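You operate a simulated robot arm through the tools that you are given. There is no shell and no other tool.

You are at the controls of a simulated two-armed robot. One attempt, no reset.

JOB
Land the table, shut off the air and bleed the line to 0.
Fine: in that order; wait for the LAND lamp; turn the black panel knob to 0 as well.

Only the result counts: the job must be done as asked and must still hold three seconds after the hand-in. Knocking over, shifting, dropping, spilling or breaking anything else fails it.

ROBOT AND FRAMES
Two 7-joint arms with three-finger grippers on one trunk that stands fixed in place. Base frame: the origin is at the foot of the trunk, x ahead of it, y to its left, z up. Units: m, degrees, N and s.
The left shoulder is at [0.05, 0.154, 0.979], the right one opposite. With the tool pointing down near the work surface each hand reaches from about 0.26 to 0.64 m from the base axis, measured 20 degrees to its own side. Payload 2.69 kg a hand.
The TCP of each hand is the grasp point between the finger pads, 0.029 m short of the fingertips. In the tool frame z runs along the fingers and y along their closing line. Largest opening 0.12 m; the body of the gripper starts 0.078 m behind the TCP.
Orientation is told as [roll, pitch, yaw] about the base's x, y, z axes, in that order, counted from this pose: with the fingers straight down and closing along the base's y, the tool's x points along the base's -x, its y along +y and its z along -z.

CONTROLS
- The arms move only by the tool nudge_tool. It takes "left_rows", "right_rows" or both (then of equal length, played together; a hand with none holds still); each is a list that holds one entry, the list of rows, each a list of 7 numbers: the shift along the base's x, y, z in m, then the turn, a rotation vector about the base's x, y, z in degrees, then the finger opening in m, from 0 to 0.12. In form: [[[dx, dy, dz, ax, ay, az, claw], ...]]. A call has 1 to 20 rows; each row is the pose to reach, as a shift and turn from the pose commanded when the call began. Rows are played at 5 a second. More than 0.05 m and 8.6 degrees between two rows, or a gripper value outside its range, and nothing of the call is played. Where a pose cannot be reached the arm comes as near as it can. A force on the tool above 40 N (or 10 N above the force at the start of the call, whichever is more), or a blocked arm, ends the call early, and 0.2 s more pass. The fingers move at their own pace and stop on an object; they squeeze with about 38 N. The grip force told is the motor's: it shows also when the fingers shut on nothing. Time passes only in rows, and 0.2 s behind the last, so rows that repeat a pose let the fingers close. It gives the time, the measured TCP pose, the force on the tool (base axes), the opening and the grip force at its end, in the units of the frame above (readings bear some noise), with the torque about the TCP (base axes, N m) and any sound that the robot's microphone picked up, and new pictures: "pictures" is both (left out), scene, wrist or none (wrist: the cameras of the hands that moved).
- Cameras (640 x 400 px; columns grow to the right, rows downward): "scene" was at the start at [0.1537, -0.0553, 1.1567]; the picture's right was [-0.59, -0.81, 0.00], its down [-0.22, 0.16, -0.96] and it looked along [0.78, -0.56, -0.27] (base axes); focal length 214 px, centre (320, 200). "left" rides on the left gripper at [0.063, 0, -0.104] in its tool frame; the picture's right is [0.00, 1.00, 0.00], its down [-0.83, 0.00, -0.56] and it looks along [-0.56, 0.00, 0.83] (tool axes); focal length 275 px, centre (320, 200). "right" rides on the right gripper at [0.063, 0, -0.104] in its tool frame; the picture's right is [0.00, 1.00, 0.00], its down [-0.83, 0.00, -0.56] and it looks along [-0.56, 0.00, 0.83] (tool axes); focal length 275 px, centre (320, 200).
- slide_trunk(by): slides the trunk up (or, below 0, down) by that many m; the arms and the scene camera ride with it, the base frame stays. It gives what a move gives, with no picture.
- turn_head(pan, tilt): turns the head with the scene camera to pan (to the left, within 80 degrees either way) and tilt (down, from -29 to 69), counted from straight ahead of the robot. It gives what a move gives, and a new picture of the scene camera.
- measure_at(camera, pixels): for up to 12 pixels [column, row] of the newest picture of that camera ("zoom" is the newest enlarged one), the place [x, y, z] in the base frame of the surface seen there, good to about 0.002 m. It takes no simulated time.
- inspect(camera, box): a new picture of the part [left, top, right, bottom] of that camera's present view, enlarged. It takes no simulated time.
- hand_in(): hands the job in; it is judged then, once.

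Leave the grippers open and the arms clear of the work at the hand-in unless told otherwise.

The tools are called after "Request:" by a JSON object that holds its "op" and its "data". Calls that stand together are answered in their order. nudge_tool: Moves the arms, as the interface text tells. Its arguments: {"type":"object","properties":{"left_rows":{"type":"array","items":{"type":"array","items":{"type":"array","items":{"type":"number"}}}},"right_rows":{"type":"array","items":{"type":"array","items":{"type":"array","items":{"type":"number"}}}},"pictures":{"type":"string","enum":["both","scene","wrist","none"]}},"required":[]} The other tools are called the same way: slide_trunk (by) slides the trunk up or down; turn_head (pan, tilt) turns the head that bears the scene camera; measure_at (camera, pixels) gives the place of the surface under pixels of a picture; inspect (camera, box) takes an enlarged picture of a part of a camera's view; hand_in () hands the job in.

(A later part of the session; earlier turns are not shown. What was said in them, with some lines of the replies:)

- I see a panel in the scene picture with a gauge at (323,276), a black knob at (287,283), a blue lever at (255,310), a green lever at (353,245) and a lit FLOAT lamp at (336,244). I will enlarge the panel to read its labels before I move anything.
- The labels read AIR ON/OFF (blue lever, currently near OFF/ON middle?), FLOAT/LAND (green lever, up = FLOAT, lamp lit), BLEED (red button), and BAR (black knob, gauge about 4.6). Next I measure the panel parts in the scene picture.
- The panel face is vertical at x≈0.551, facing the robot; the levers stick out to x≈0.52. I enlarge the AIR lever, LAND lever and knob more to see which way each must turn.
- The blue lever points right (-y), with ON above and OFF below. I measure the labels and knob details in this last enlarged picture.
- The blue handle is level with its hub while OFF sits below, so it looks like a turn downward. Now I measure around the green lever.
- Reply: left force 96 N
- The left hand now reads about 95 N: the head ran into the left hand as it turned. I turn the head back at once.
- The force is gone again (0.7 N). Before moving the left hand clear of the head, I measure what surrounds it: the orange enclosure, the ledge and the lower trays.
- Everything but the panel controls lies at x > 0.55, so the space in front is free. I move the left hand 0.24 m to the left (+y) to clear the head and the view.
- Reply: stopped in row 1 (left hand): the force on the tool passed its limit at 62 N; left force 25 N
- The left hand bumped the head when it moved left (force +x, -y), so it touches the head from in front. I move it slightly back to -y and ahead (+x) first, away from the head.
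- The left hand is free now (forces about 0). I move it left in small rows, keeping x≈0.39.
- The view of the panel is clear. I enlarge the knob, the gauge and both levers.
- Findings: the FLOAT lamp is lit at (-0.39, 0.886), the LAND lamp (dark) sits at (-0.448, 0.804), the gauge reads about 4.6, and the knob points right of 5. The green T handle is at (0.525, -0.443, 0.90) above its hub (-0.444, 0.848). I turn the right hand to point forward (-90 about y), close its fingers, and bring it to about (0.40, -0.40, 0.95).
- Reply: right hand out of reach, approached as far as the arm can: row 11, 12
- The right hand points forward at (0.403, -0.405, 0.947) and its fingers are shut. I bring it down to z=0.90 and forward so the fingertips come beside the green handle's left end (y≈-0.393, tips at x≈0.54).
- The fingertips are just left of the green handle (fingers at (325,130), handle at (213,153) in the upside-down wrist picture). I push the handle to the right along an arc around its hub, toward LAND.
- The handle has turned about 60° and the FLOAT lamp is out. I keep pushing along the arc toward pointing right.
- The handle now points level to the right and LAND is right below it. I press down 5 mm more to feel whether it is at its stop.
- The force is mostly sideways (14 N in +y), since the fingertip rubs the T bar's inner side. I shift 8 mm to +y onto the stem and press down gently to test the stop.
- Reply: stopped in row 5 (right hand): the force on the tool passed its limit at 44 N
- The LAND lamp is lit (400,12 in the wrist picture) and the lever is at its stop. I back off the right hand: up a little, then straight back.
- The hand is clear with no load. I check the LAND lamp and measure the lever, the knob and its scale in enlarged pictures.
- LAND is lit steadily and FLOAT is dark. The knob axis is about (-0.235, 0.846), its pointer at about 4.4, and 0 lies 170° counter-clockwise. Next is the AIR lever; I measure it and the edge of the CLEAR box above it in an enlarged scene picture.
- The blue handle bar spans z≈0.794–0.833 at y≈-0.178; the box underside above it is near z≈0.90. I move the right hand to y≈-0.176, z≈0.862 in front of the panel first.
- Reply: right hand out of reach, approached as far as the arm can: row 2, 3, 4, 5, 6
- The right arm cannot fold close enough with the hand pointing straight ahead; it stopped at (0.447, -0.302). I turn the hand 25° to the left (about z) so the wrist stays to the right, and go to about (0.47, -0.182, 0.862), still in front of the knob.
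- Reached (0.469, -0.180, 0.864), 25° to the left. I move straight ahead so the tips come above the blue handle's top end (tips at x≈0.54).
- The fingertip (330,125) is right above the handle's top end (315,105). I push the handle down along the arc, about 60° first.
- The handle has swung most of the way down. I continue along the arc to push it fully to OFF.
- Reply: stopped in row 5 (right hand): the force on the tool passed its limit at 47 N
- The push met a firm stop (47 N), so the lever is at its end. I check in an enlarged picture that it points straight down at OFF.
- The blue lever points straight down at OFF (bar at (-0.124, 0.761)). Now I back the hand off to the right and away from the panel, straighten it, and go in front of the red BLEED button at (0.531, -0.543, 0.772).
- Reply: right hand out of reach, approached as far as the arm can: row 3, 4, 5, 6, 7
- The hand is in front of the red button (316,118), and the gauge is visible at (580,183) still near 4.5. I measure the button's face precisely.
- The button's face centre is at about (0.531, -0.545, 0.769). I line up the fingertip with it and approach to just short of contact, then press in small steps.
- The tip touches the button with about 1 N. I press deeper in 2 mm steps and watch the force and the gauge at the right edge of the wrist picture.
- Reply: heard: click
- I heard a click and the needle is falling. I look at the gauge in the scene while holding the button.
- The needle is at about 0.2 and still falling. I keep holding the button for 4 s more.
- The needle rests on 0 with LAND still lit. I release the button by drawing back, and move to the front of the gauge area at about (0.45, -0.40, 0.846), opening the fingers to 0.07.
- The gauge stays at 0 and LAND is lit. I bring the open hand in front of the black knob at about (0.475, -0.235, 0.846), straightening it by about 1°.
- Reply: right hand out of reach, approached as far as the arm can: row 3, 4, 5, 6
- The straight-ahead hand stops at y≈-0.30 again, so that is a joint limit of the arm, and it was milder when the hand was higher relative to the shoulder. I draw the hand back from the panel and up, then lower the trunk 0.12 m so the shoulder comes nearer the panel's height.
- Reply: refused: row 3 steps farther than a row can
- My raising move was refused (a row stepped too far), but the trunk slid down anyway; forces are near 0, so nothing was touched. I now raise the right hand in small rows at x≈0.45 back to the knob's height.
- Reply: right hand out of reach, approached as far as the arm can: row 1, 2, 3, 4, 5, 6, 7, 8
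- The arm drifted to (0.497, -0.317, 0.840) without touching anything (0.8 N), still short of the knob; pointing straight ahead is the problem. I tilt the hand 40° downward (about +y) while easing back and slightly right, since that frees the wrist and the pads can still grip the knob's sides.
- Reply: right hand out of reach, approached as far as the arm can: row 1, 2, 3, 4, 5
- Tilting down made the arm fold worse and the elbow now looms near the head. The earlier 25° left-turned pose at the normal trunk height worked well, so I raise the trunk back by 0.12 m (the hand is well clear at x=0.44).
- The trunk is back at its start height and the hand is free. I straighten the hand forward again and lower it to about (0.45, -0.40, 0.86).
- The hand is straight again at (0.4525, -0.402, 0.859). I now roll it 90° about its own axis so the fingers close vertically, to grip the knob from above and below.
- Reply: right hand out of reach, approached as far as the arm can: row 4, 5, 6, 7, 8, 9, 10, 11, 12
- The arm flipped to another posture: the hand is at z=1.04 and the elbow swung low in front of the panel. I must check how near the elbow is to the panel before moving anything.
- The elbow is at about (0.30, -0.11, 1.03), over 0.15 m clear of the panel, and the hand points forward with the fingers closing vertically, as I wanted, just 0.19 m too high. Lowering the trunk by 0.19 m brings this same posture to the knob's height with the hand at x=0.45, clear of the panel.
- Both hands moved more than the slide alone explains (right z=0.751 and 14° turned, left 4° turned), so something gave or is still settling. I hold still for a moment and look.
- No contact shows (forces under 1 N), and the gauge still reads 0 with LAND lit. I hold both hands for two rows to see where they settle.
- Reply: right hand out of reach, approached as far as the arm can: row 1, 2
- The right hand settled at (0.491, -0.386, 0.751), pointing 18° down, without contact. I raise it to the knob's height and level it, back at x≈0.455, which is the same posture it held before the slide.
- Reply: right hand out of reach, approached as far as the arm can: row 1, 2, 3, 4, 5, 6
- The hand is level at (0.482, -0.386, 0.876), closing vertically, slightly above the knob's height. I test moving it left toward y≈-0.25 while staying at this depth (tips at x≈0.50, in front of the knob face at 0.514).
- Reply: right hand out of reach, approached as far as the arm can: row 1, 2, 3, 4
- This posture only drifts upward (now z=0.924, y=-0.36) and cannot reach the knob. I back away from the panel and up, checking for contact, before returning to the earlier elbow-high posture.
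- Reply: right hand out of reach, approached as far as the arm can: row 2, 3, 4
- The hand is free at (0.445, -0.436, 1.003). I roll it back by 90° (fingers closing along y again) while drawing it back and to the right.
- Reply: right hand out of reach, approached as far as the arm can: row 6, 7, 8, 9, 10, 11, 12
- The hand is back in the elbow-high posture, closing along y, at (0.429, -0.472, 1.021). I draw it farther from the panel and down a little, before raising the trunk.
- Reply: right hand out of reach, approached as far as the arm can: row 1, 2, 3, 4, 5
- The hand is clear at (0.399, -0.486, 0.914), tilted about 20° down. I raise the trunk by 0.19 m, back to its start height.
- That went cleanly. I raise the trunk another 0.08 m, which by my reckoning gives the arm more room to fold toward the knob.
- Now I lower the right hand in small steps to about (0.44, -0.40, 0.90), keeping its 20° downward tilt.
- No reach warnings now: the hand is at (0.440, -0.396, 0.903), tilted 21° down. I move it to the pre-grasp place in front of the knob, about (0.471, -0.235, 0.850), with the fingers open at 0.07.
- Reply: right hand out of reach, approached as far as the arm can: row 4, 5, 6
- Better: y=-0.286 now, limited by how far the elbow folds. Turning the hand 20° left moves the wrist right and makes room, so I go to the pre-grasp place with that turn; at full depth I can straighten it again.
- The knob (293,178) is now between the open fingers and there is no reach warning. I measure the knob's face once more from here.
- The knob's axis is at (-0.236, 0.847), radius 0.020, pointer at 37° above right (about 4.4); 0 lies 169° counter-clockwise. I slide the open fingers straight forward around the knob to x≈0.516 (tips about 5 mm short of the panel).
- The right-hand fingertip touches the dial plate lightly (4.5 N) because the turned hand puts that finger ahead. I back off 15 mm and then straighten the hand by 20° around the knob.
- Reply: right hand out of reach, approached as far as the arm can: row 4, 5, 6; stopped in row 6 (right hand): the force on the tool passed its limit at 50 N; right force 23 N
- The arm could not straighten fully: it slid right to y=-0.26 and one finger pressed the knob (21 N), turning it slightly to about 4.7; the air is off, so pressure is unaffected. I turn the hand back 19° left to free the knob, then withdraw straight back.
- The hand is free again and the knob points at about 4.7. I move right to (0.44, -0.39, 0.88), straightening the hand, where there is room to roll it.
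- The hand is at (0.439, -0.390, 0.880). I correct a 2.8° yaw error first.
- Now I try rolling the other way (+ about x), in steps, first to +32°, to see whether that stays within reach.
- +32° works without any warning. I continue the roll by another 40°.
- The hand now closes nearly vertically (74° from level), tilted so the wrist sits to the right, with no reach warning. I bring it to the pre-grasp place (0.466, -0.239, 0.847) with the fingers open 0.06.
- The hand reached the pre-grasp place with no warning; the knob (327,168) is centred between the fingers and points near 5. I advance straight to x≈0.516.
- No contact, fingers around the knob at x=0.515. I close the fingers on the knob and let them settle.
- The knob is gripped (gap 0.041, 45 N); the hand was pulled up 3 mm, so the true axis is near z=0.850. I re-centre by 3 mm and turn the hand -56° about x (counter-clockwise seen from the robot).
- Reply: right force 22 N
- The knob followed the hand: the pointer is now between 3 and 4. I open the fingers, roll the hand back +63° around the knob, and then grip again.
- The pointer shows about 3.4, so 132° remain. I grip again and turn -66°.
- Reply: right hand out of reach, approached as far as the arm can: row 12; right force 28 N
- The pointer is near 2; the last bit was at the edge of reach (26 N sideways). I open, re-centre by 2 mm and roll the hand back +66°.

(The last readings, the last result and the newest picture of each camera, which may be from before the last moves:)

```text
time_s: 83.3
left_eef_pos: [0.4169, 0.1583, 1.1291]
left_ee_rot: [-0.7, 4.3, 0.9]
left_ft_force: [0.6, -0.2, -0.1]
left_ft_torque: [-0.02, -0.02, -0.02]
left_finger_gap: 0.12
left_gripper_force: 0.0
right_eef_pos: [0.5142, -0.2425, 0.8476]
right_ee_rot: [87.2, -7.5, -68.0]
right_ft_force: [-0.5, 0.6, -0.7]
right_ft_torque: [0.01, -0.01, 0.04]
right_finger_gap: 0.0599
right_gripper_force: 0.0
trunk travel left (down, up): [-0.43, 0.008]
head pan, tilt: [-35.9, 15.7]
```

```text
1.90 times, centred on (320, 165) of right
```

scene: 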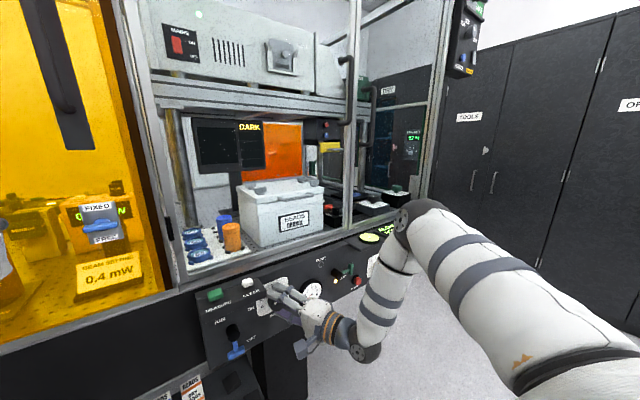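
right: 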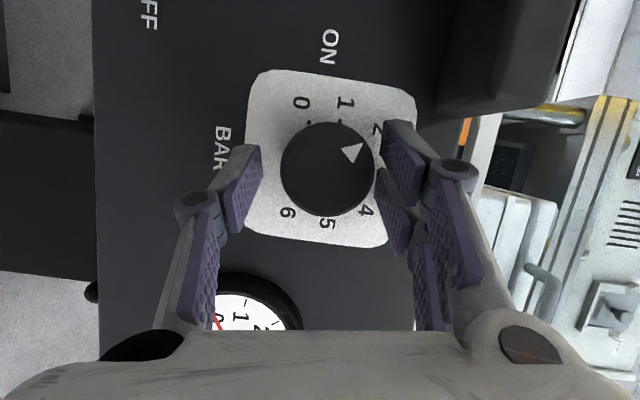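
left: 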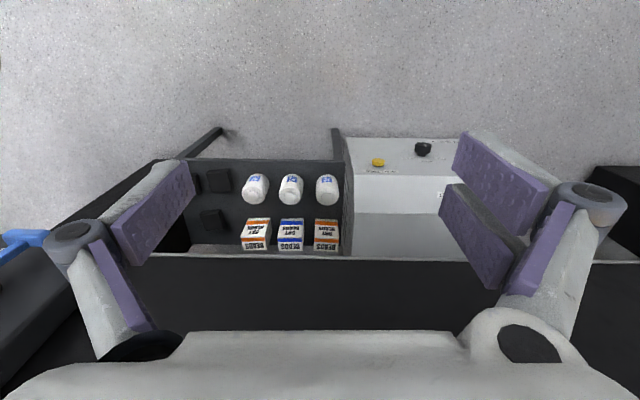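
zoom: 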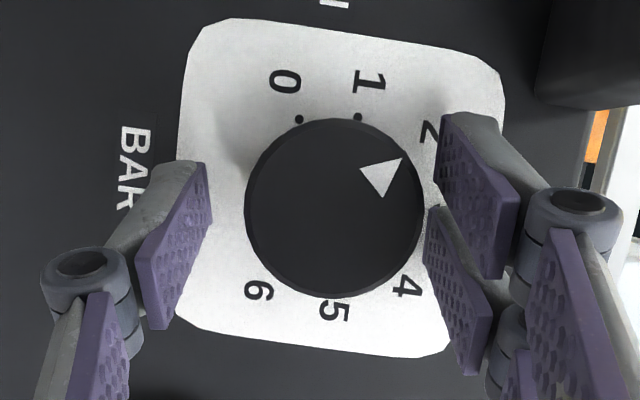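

The pointer is at about 2 (tip toward the "2" mark; 0 is about 77° further). The hand sits 6 mm off-centre, so I re-centre it, grip, and turn -60°.

Request:
{"op": "nudge_tool", "data": {"right_rows": [[[0, 0.006, 0.003, 4, 0, 0, 0.06], [0, 0.006, 0.003, 6, 0, 0, 0.05], [0, 0.006, 0.003, 6, 0, 0, 0.03], [0, 0.006, 0.003, 6, 0, 0, 0.02], [0, 0.006, 0.003, 6, 0, 0, 0.02], [0, 0.006, 0.003, -1.5, 0, 0, 0.02], [0, 0.006, 0.003, -9, 0, 0, 0.02], [0, 0.006, 0.003, -16.5, 0, 0, 0.02], [0, 0.006, 0.003, -24, 0, 0, 0.02], [0, 0.006, 0.003, -31.5, 0, 0, 0.02], [0, 0.006, 0.003, -39, 0, 0, 0.02], [0, 0.006, 0.003, -46.5, 0, 0, 0.02], [0, 0.006, 0.003, -54, 0, 0, 0.02]]], "pictures": "both"}}

Request:
{"op": "inspect", "data": {"camera": "right", "box": [200, 60, 440, 270]}}

```text
time_s: 86.1
left_eef_pos: [0.4168, 0.159, 1.1289]
left_ee_rot: [-0.6, 4.2, 0.7]
left_ft_force: [0.2, -0.4, 0.4]
left_ft_torque: [0.01, -0.03, -0.01]
left_finger_gap: 0.1201
left_gripper_force: 0.1
right_eef_pos: [0.5138, -0.2357, 0.8515]
right_ee_rot: [55.0, -55.4, -49.4]
right_ft_force: [2.4, 4.3, 3.4]
right_ft_torque: [-0.05, 0.87, 0.2]
right_finger_gap: 0.0404
right_gripper_force: 44.9
trunk travel left (down, up): [-0.43, 0.008]
head pan, tilt: [-35.9, 15.7]
```

scene: 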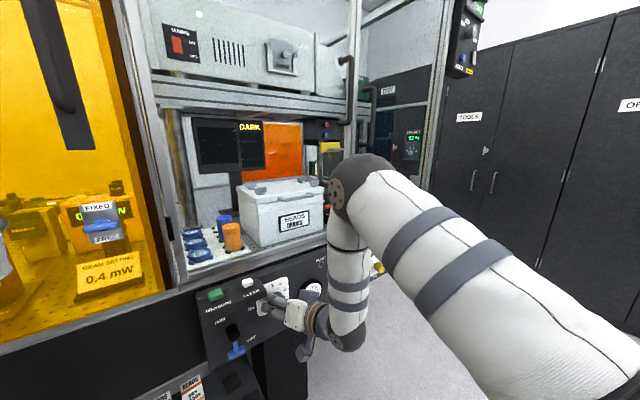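
right: 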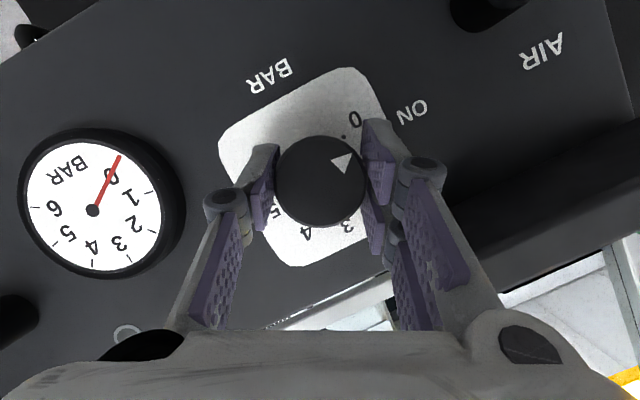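

```text
1.90 times, centred on (320, 165) of right
```

zoom: 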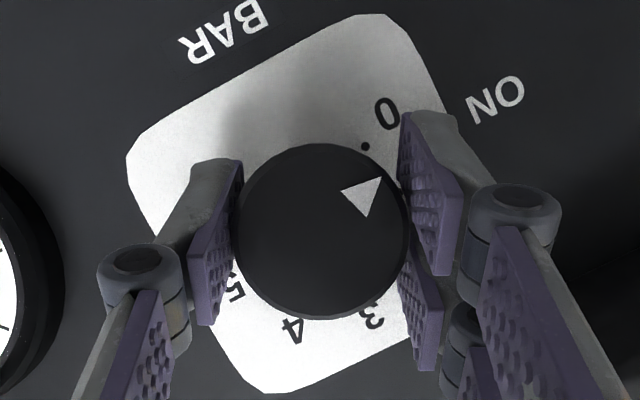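

The pointer is close to the 0 mark. I measure the pointer tip and the 0 dot in this enlarged picture to find the angle left.

Request:
{"op": "measure_at", "data": {"camera": "zoom", "pixels": [[379, 180], [361, 197], [345, 192], [367, 213], [365, 146], [321, 231], [390, 112]]}}

```text
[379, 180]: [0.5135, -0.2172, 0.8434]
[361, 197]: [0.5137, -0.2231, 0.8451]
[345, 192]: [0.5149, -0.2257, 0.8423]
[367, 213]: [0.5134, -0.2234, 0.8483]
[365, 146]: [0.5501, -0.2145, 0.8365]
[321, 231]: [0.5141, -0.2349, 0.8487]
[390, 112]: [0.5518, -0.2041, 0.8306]
```

About 14° remain, and the hand is near the end of its comfortable roll. I open, roll back +45° and look again from there before the last fine turn.

Request:
{"op": "nudge_tool", "data": {"right_rows": [[[0, 0, 0, 0, 0, 0, 0.05], [0, 0, 0, 0, 0, 0, 0.06], [0, 0, 0, 7.5, 0, 0, 0.065], [0, 0, 0, 15, 0, 0, 0.065], [0, 0, 0, 22.5, 0, 0, 0.065], [0, 0, 0, 30, 0, 0, 0.065], [0, 0, 0, 37.5, 0, 0, 0.065], [0, 0, 0, 45, 0, 0, 0.065], [0, 0, 0, 45, 0, 0, 0.065]]], "pictures": "both"}}

Request:
{"op": "inspect", "data": {"camera": "right", "box": [220, 80, 420, 230]}}

```text
time_s: 88.1
left_eef_pos: [0.4164, 0.1587, 1.1301]
left_ee_rot: [-0.7, 4.3, 0.8]
left_ft_force: [-0.4, 0.5, 0.0]
left_ft_torque: [0.04, 0.0, -0.04]
left_finger_gap: 0.12
left_gripper_force: 0.0
right_eef_pos: [0.5137, -0.2372, 0.8505]
right_ee_rot: [83.7, -15.8, -67.2]
right_ft_force: [0.8, 0.7, -0.4]
right_ft_torque: [-0.02, 0.01, -0.02]
right_finger_gap: 0.065
right_gripper_force: 0.2
trunk travel left (down, up): [-0.43, 0.008]
head pan, tilt: [-35.9, 15.7]
```

scene: 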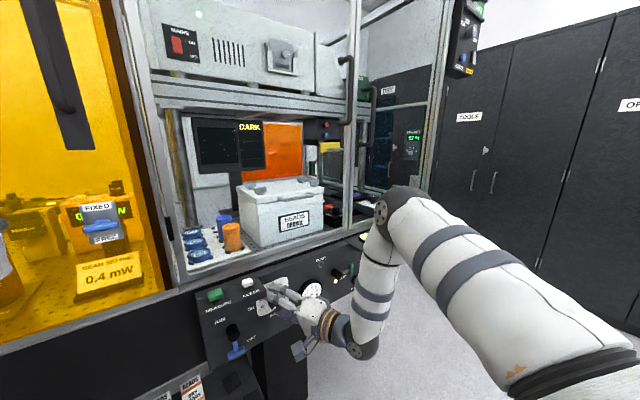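
right: 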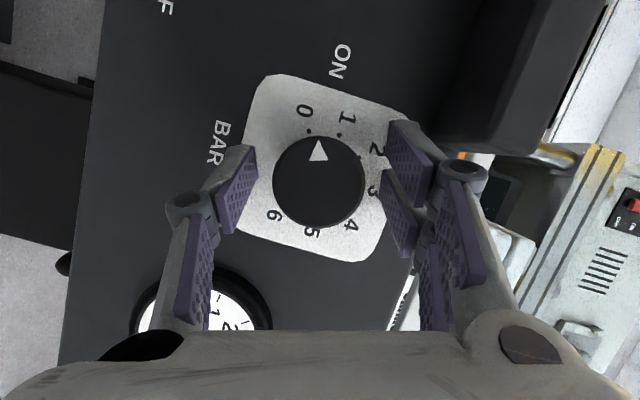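

```text
2.67 times, centred on (320, 155) of right
```

zoom: 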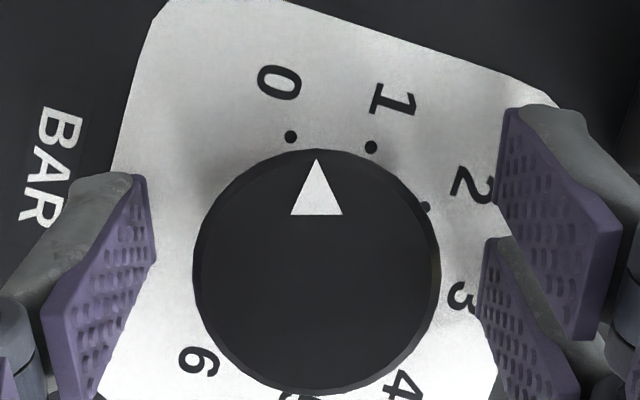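

Now it is clear: the pointer is at about 0.3, roughly 11.5° short of the 0 dot. I re-centre slightly, grip and look before turning.

Request:
{"op": "nudge_tool", "data": {"right_rows": [[[0, 0.001, 0.001, 0, 0, 0, 0.05], [0, 0.001, 0.001, 0, 0, 0, 0.03], [0, 0.001, 0.001, 0, 0, 0, 0.02], [0, 0.001, 0.001, 0, 0, 0, 0.02], [0, 0.001, 0.001, -4, 0, 0, 0.02], [0, 0.001, 0.001, -8, 0, 0, 0.02], [0, 0.001, 0.001, -11.5, 0, 0, 0.02], [0, 0.001, 0.001, -11.5, 0, 0, 0.02]]], "pictures": "wrist"}}

Request:
{"op": "inspect", "data": {"camera": "right", "box": [220, 80, 420, 230]}}

```text
time_s: 89.9
left_eef_pos: [0.4163, 0.1588, 1.1295]
left_ee_rot: [-0.5, 4.4, 0.7]
left_ft_force: [-0.4, -0.8, -0.1]
left_ft_torque: [0.03, 0.02, 0.01]
left_finger_gap: 0.12
left_gripper_force: 0.1
right_eef_pos: [0.5137, -0.2366, 0.851]
right_ee_rot: [78.5, -26.5, -65.5]
right_ft_force: [-9.2, -2.6, -10.4]
right_ft_torque: [0.0, 0.2, -0.17]
right_finger_gap: 0.0407
right_gripper_force: 45.2
trunk travel left (down, up): [-0.43, 0.008]
head pan, tilt: [-35.9, 15.7]
```

right: 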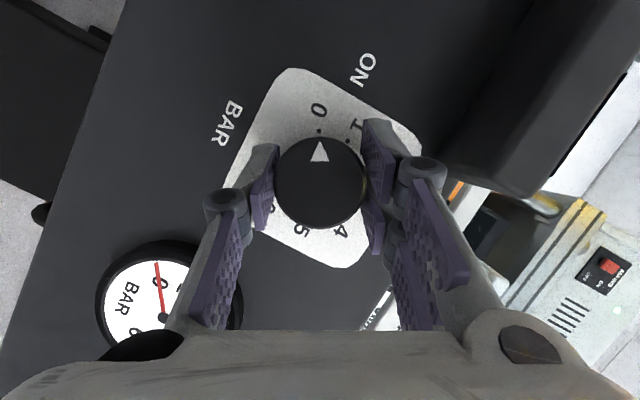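

```text
2.67 times, centred on (320, 155) of right
```

zoom: 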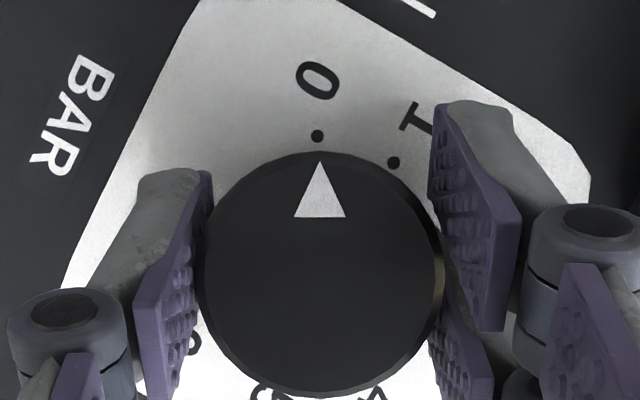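

The pointer tip (319,162) and the 0 dot (318,137) now line up, within about 1°. I open the fingers and check that the knob stays there.

Request:
{"op": "nudge_tool", "data": {"right_rows": [[[0, 0, 0, 0, 0, 0, 0.045], [0, 0, 0, 0, 0, 0, 0.055], [0, 0, 0, 0, 0, 0, 0.065], [0, 0, 0, 0, 0, 0, 0.065]]], "pictures": "wrist"}}

Request:
{"op": "inspect", "data": {"camera": "right", "box": [220, 80, 420, 230]}}

```text
time_s: 90.9
left_eef_pos: [0.4171, 0.1577, 1.1296]
left_ee_rot: [-0.6, 4.4, 0.8]
left_ft_force: [0.0, 0.4, -0.7]
left_ft_torque: [0.03, -0.01, -0.02]
left_finger_gap: 0.12
left_gripper_force: 0.0
right_eef_pos: [0.5141, -0.2361, 0.8527]
right_ee_rot: [78.7, -26.5, -65.5]
right_ft_force: [-0.5, 0.5, -0.1]
right_ft_torque: [0.02, 0.02, -0.02]
right_finger_gap: 0.0651
right_gripper_force: 0.0
trunk travel left (down, up): [-0.43, 0.008]
head pan, tilt: [-35.9, 15.7]
```

right: 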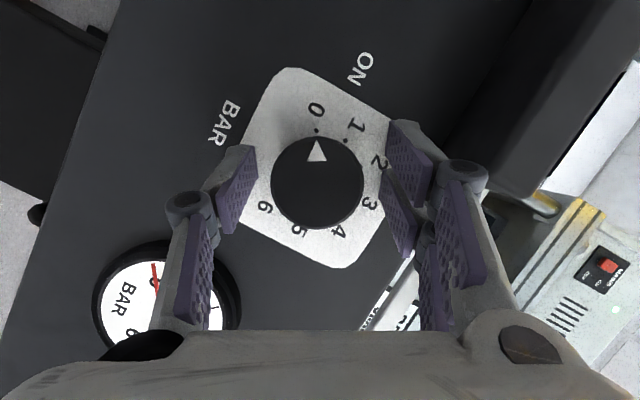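

```text
2.67 times, centred on (320, 155) of right
```

zoom: 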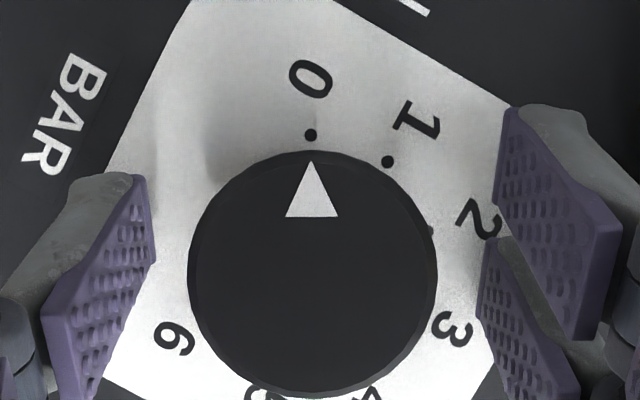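

The knob stays exactly at 0 with the hand off it. I withdraw the open hand straight back from the knob, then away to the right.

Request:
{"op": "nudge_tool", "data": {"right_rows": [[[-0.012, 0, -0.001, 0, 0, 0, 0.065], [-0.03, 0, -0.001, 0, 0, 0, 0.065], [-0.05, 0, -0.001, 0, 0, 0, 0.065], [-0.06, -0.03, 0.005, 0, 0, 0, 0.065], [-0.075, -0.07, 0.015, 0, 0, 0, 0.07], [-0.085, -0.11, 0.025, 0, 0, 0, 0.08], [-0.1, -0.15, 0.035, 0, 0, 0, 0.1], [-0.115, -0.19, 0.045, 0, 0, 0, 0.12]]], "pictures": "both"}}

Request:
{"op": "inspect", "data": {"camera": "scene", "box": [190, 250, 350, 360]}}

Request:
{"op": "inspect", "data": {"camera": "scene", "box": [290, 220, 430, 310]}}

```text
time_s: 92.7
left_eef_pos: [0.4164, 0.1596, 1.1307]
left_ee_rot: [-0.6, 4.2, 0.8]
left_ft_force: [0.4, -0.5, 0.0]
left_ft_torque: [-0.01, 0.02, 0.03]
left_finger_gap: 0.1199
left_gripper_force: 0.1
right_eef_pos: [0.3956, -0.4258, 0.8983]
right_ee_rot: [78.7, -26.4, -65.5]
right_ft_force: [0.6, 0.4, -0.2]
right_ft_torque: [-0.05, 0.02, 0.02]
right_finger_gap: 0.12
right_gripper_force: 0.2
trunk travel left (down, up): [-0.43, 0.008]
head pan, tilt: [-35.9, 15.7]
```

scene: 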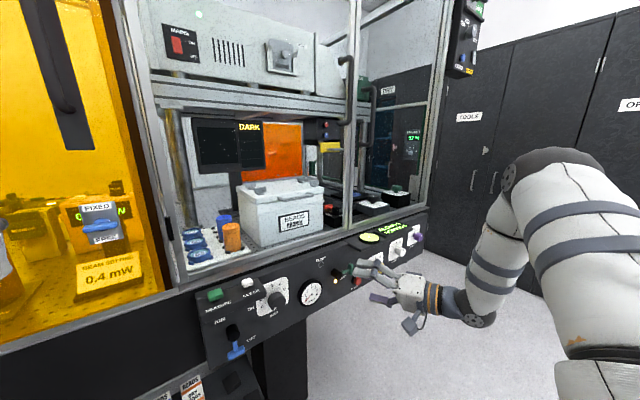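
right: 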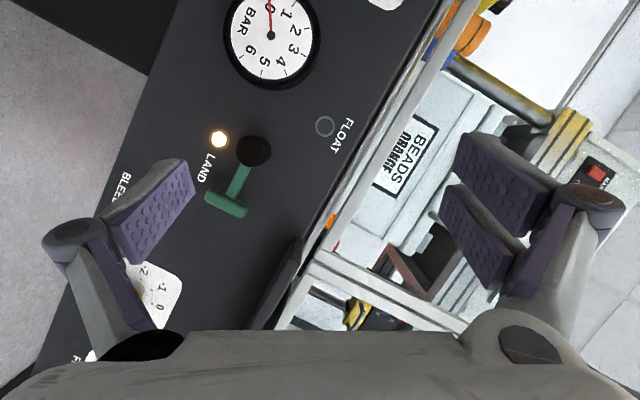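

```text
3.64 times, centred on (270, 305) of scene
```

zoom: 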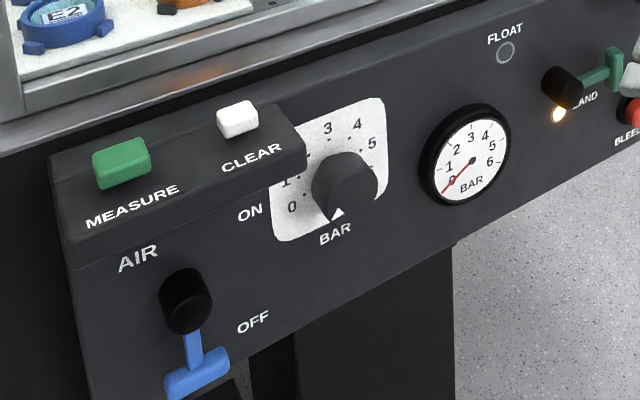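

```text
4.44 times, centred on (360, 265) of scene
```

zoom: 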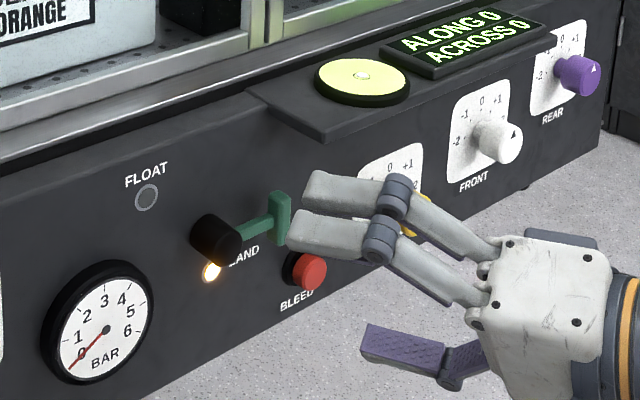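

The gauge reads 0, LAND is lit, the air lever is at OFF. In this slanted view the pointer looks low, so I verify the knob with an enlarged scene picture and measured points.

Request:
{"op": "inspect", "data": {"camera": "scene", "box": [250, 275, 314, 315]}}

```text
10.00 times, centred on (282, 295) of scene
```

zoom: 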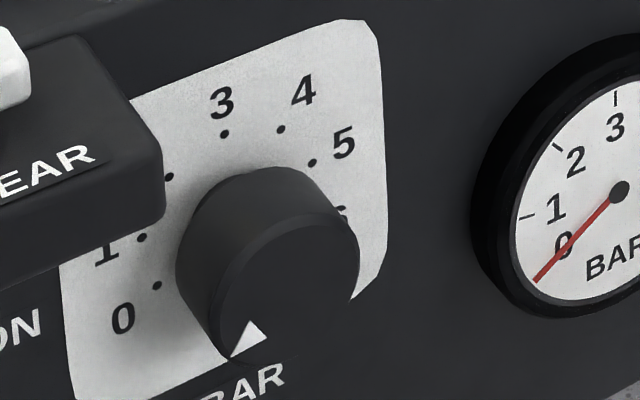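

I measure the cap's edges, the pointer and the scale dots in this view to work out the pointer's true angle.

Request:
{"op": "measure_at", "data": {"camera": "zoom", "pixels": [[233, 353], [248, 335], [288, 283], [345, 225], [157, 286], [142, 237], [224, 133], [281, 128], [312, 163], [250, 240], [330, 320], [355, 270]]}}

```text
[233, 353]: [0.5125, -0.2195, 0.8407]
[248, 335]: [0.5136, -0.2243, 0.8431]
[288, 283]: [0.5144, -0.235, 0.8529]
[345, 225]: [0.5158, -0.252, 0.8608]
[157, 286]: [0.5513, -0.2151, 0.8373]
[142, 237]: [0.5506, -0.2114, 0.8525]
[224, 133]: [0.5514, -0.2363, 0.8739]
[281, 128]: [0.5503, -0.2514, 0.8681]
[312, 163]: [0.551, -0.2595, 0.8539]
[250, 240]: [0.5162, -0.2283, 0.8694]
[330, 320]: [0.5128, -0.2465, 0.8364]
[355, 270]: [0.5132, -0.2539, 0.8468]
```

Measured from here, the pointer lies at 207.8° and the 0 dot at 209.9°, the same within measuring error, so the knob is at 0. I move the open right hand a little farther away from the panel and wait a moment before a last look.

Request:
{"op": "nudge_tool", "data": {"right_rows": [[[-0.01, -0.02, 0.02, 0, 0, 0, 0.12], [-0.02, -0.04, 0.04, 0, 0, 0, 0.12], [-0.03, -0.055, 0.06, 0, 0, 0, 0.12], [-0.03, -0.055, 0.06, 0, 0, 0, 0.12], [-0.03, -0.055, 0.06, 0, 0, 0, 0.12], [-0.03, -0.055, 0.06, 0, 0, 0, 0.12]]], "pictures": "both"}}

Request:
{"op": "inspect", "data": {"camera": "scene", "box": [190, 230, 430, 360]}}

```text
time_s: 94.1
left_eef_pos: [0.4162, 0.1591, 1.1297]
left_ee_rot: [-0.5, 4.3, 0.7]
left_ft_force: [-0.1, 0.3, 0.5]
left_ft_torque: [-0.02, 0.0, -0.01]
left_finger_gap: 0.12
left_gripper_force: 0.2
right_eef_pos: [0.3694, -0.4817, 0.9563]
right_ee_rot: [78.7, -26.5, -65.4]
right_ft_force: [-1.6, -0.4, -0.6]
right_ft_torque: [-0.01, 0.02, -0.04]
right_finger_gap: 0.1198
right_gripper_force: 0.1
trunk travel left (down, up): [-0.43, 0.008]
head pan, tilt: [-35.9, 15.7]
```

scene: 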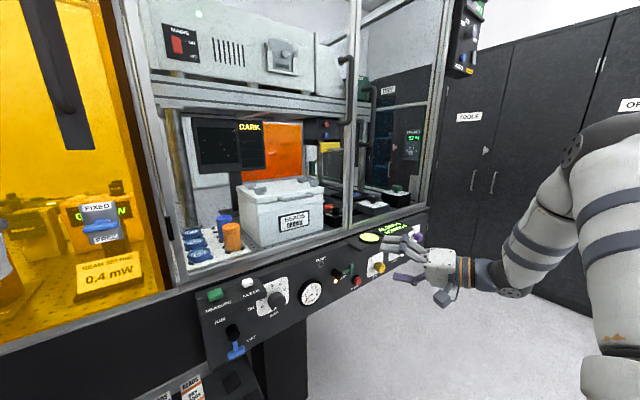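
right: 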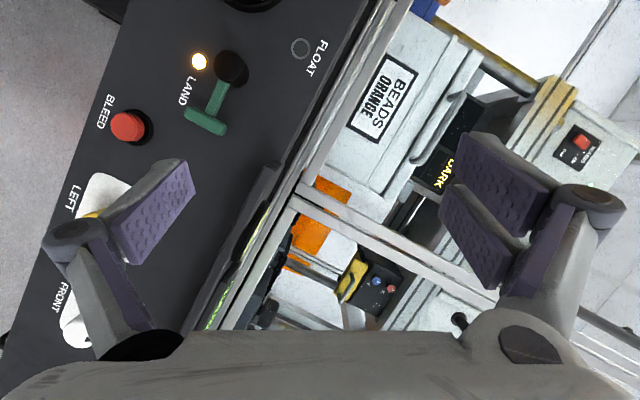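

```text
2.67 times, centred on (310, 295) of scene
```

zoom: 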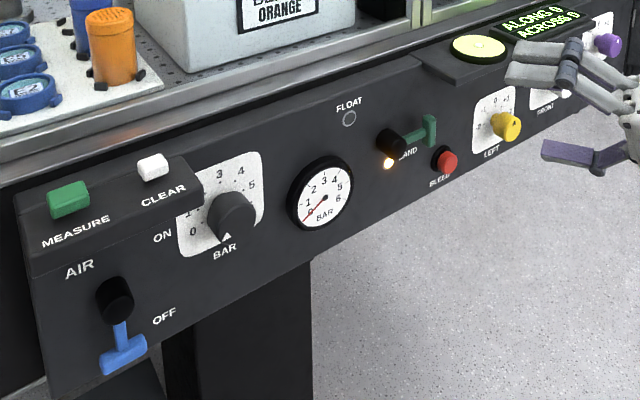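

Final state: the green lever is at LAND with its lamp lit and FLOAT dark. The blue lever is at OFF, the gauge needle rests on 0 and the BLEED button is out. The black knob points at 0, both hands are open and clear, and nothing else looks changed. I hand the job in.

Request:
{"op": "hand_in", "data": {}}

```text
The job is handed in.
```

The table is landed, the air is off, the line is bled to 0 and the black BAR knob is at 0. I handed the job in and have not been told how it was judged.

1. **Land:** I turned the green lever to LAND and waited until the LAND lamp lit before touching anything else.
2. **Air off:** I pushed the blue AIR lever down to its stop at OFF.
3. **Bleed:** I held the red BLEED button until the gauge read 0, then let go. The gauge stayed at 0.
4. **Knob:** I turned the black BAR knob to 0. By measurement it is within about 2° of the 0 mark.

A few things went less cleanly than that:
- **Head and left hand:** Early on, the robot's head and left hand bumped into each other, first when I turned the head and again when I moved the hand. I backed off each time.
- **Knob nudged:** While I was lining up to grip the BAR knob, a finger turned it slightly the wrong way. The air was already off, and the gauge stayed at 0.
- **Left arm shift:** One of the trunk slides left the left arm tilted about 4°, for a reason I did not find. The force readings showed no contact, and that hand stayed clear of the work.

In the last pictures nothing else on the panel looked moved. Both hands are open and clear of the work.
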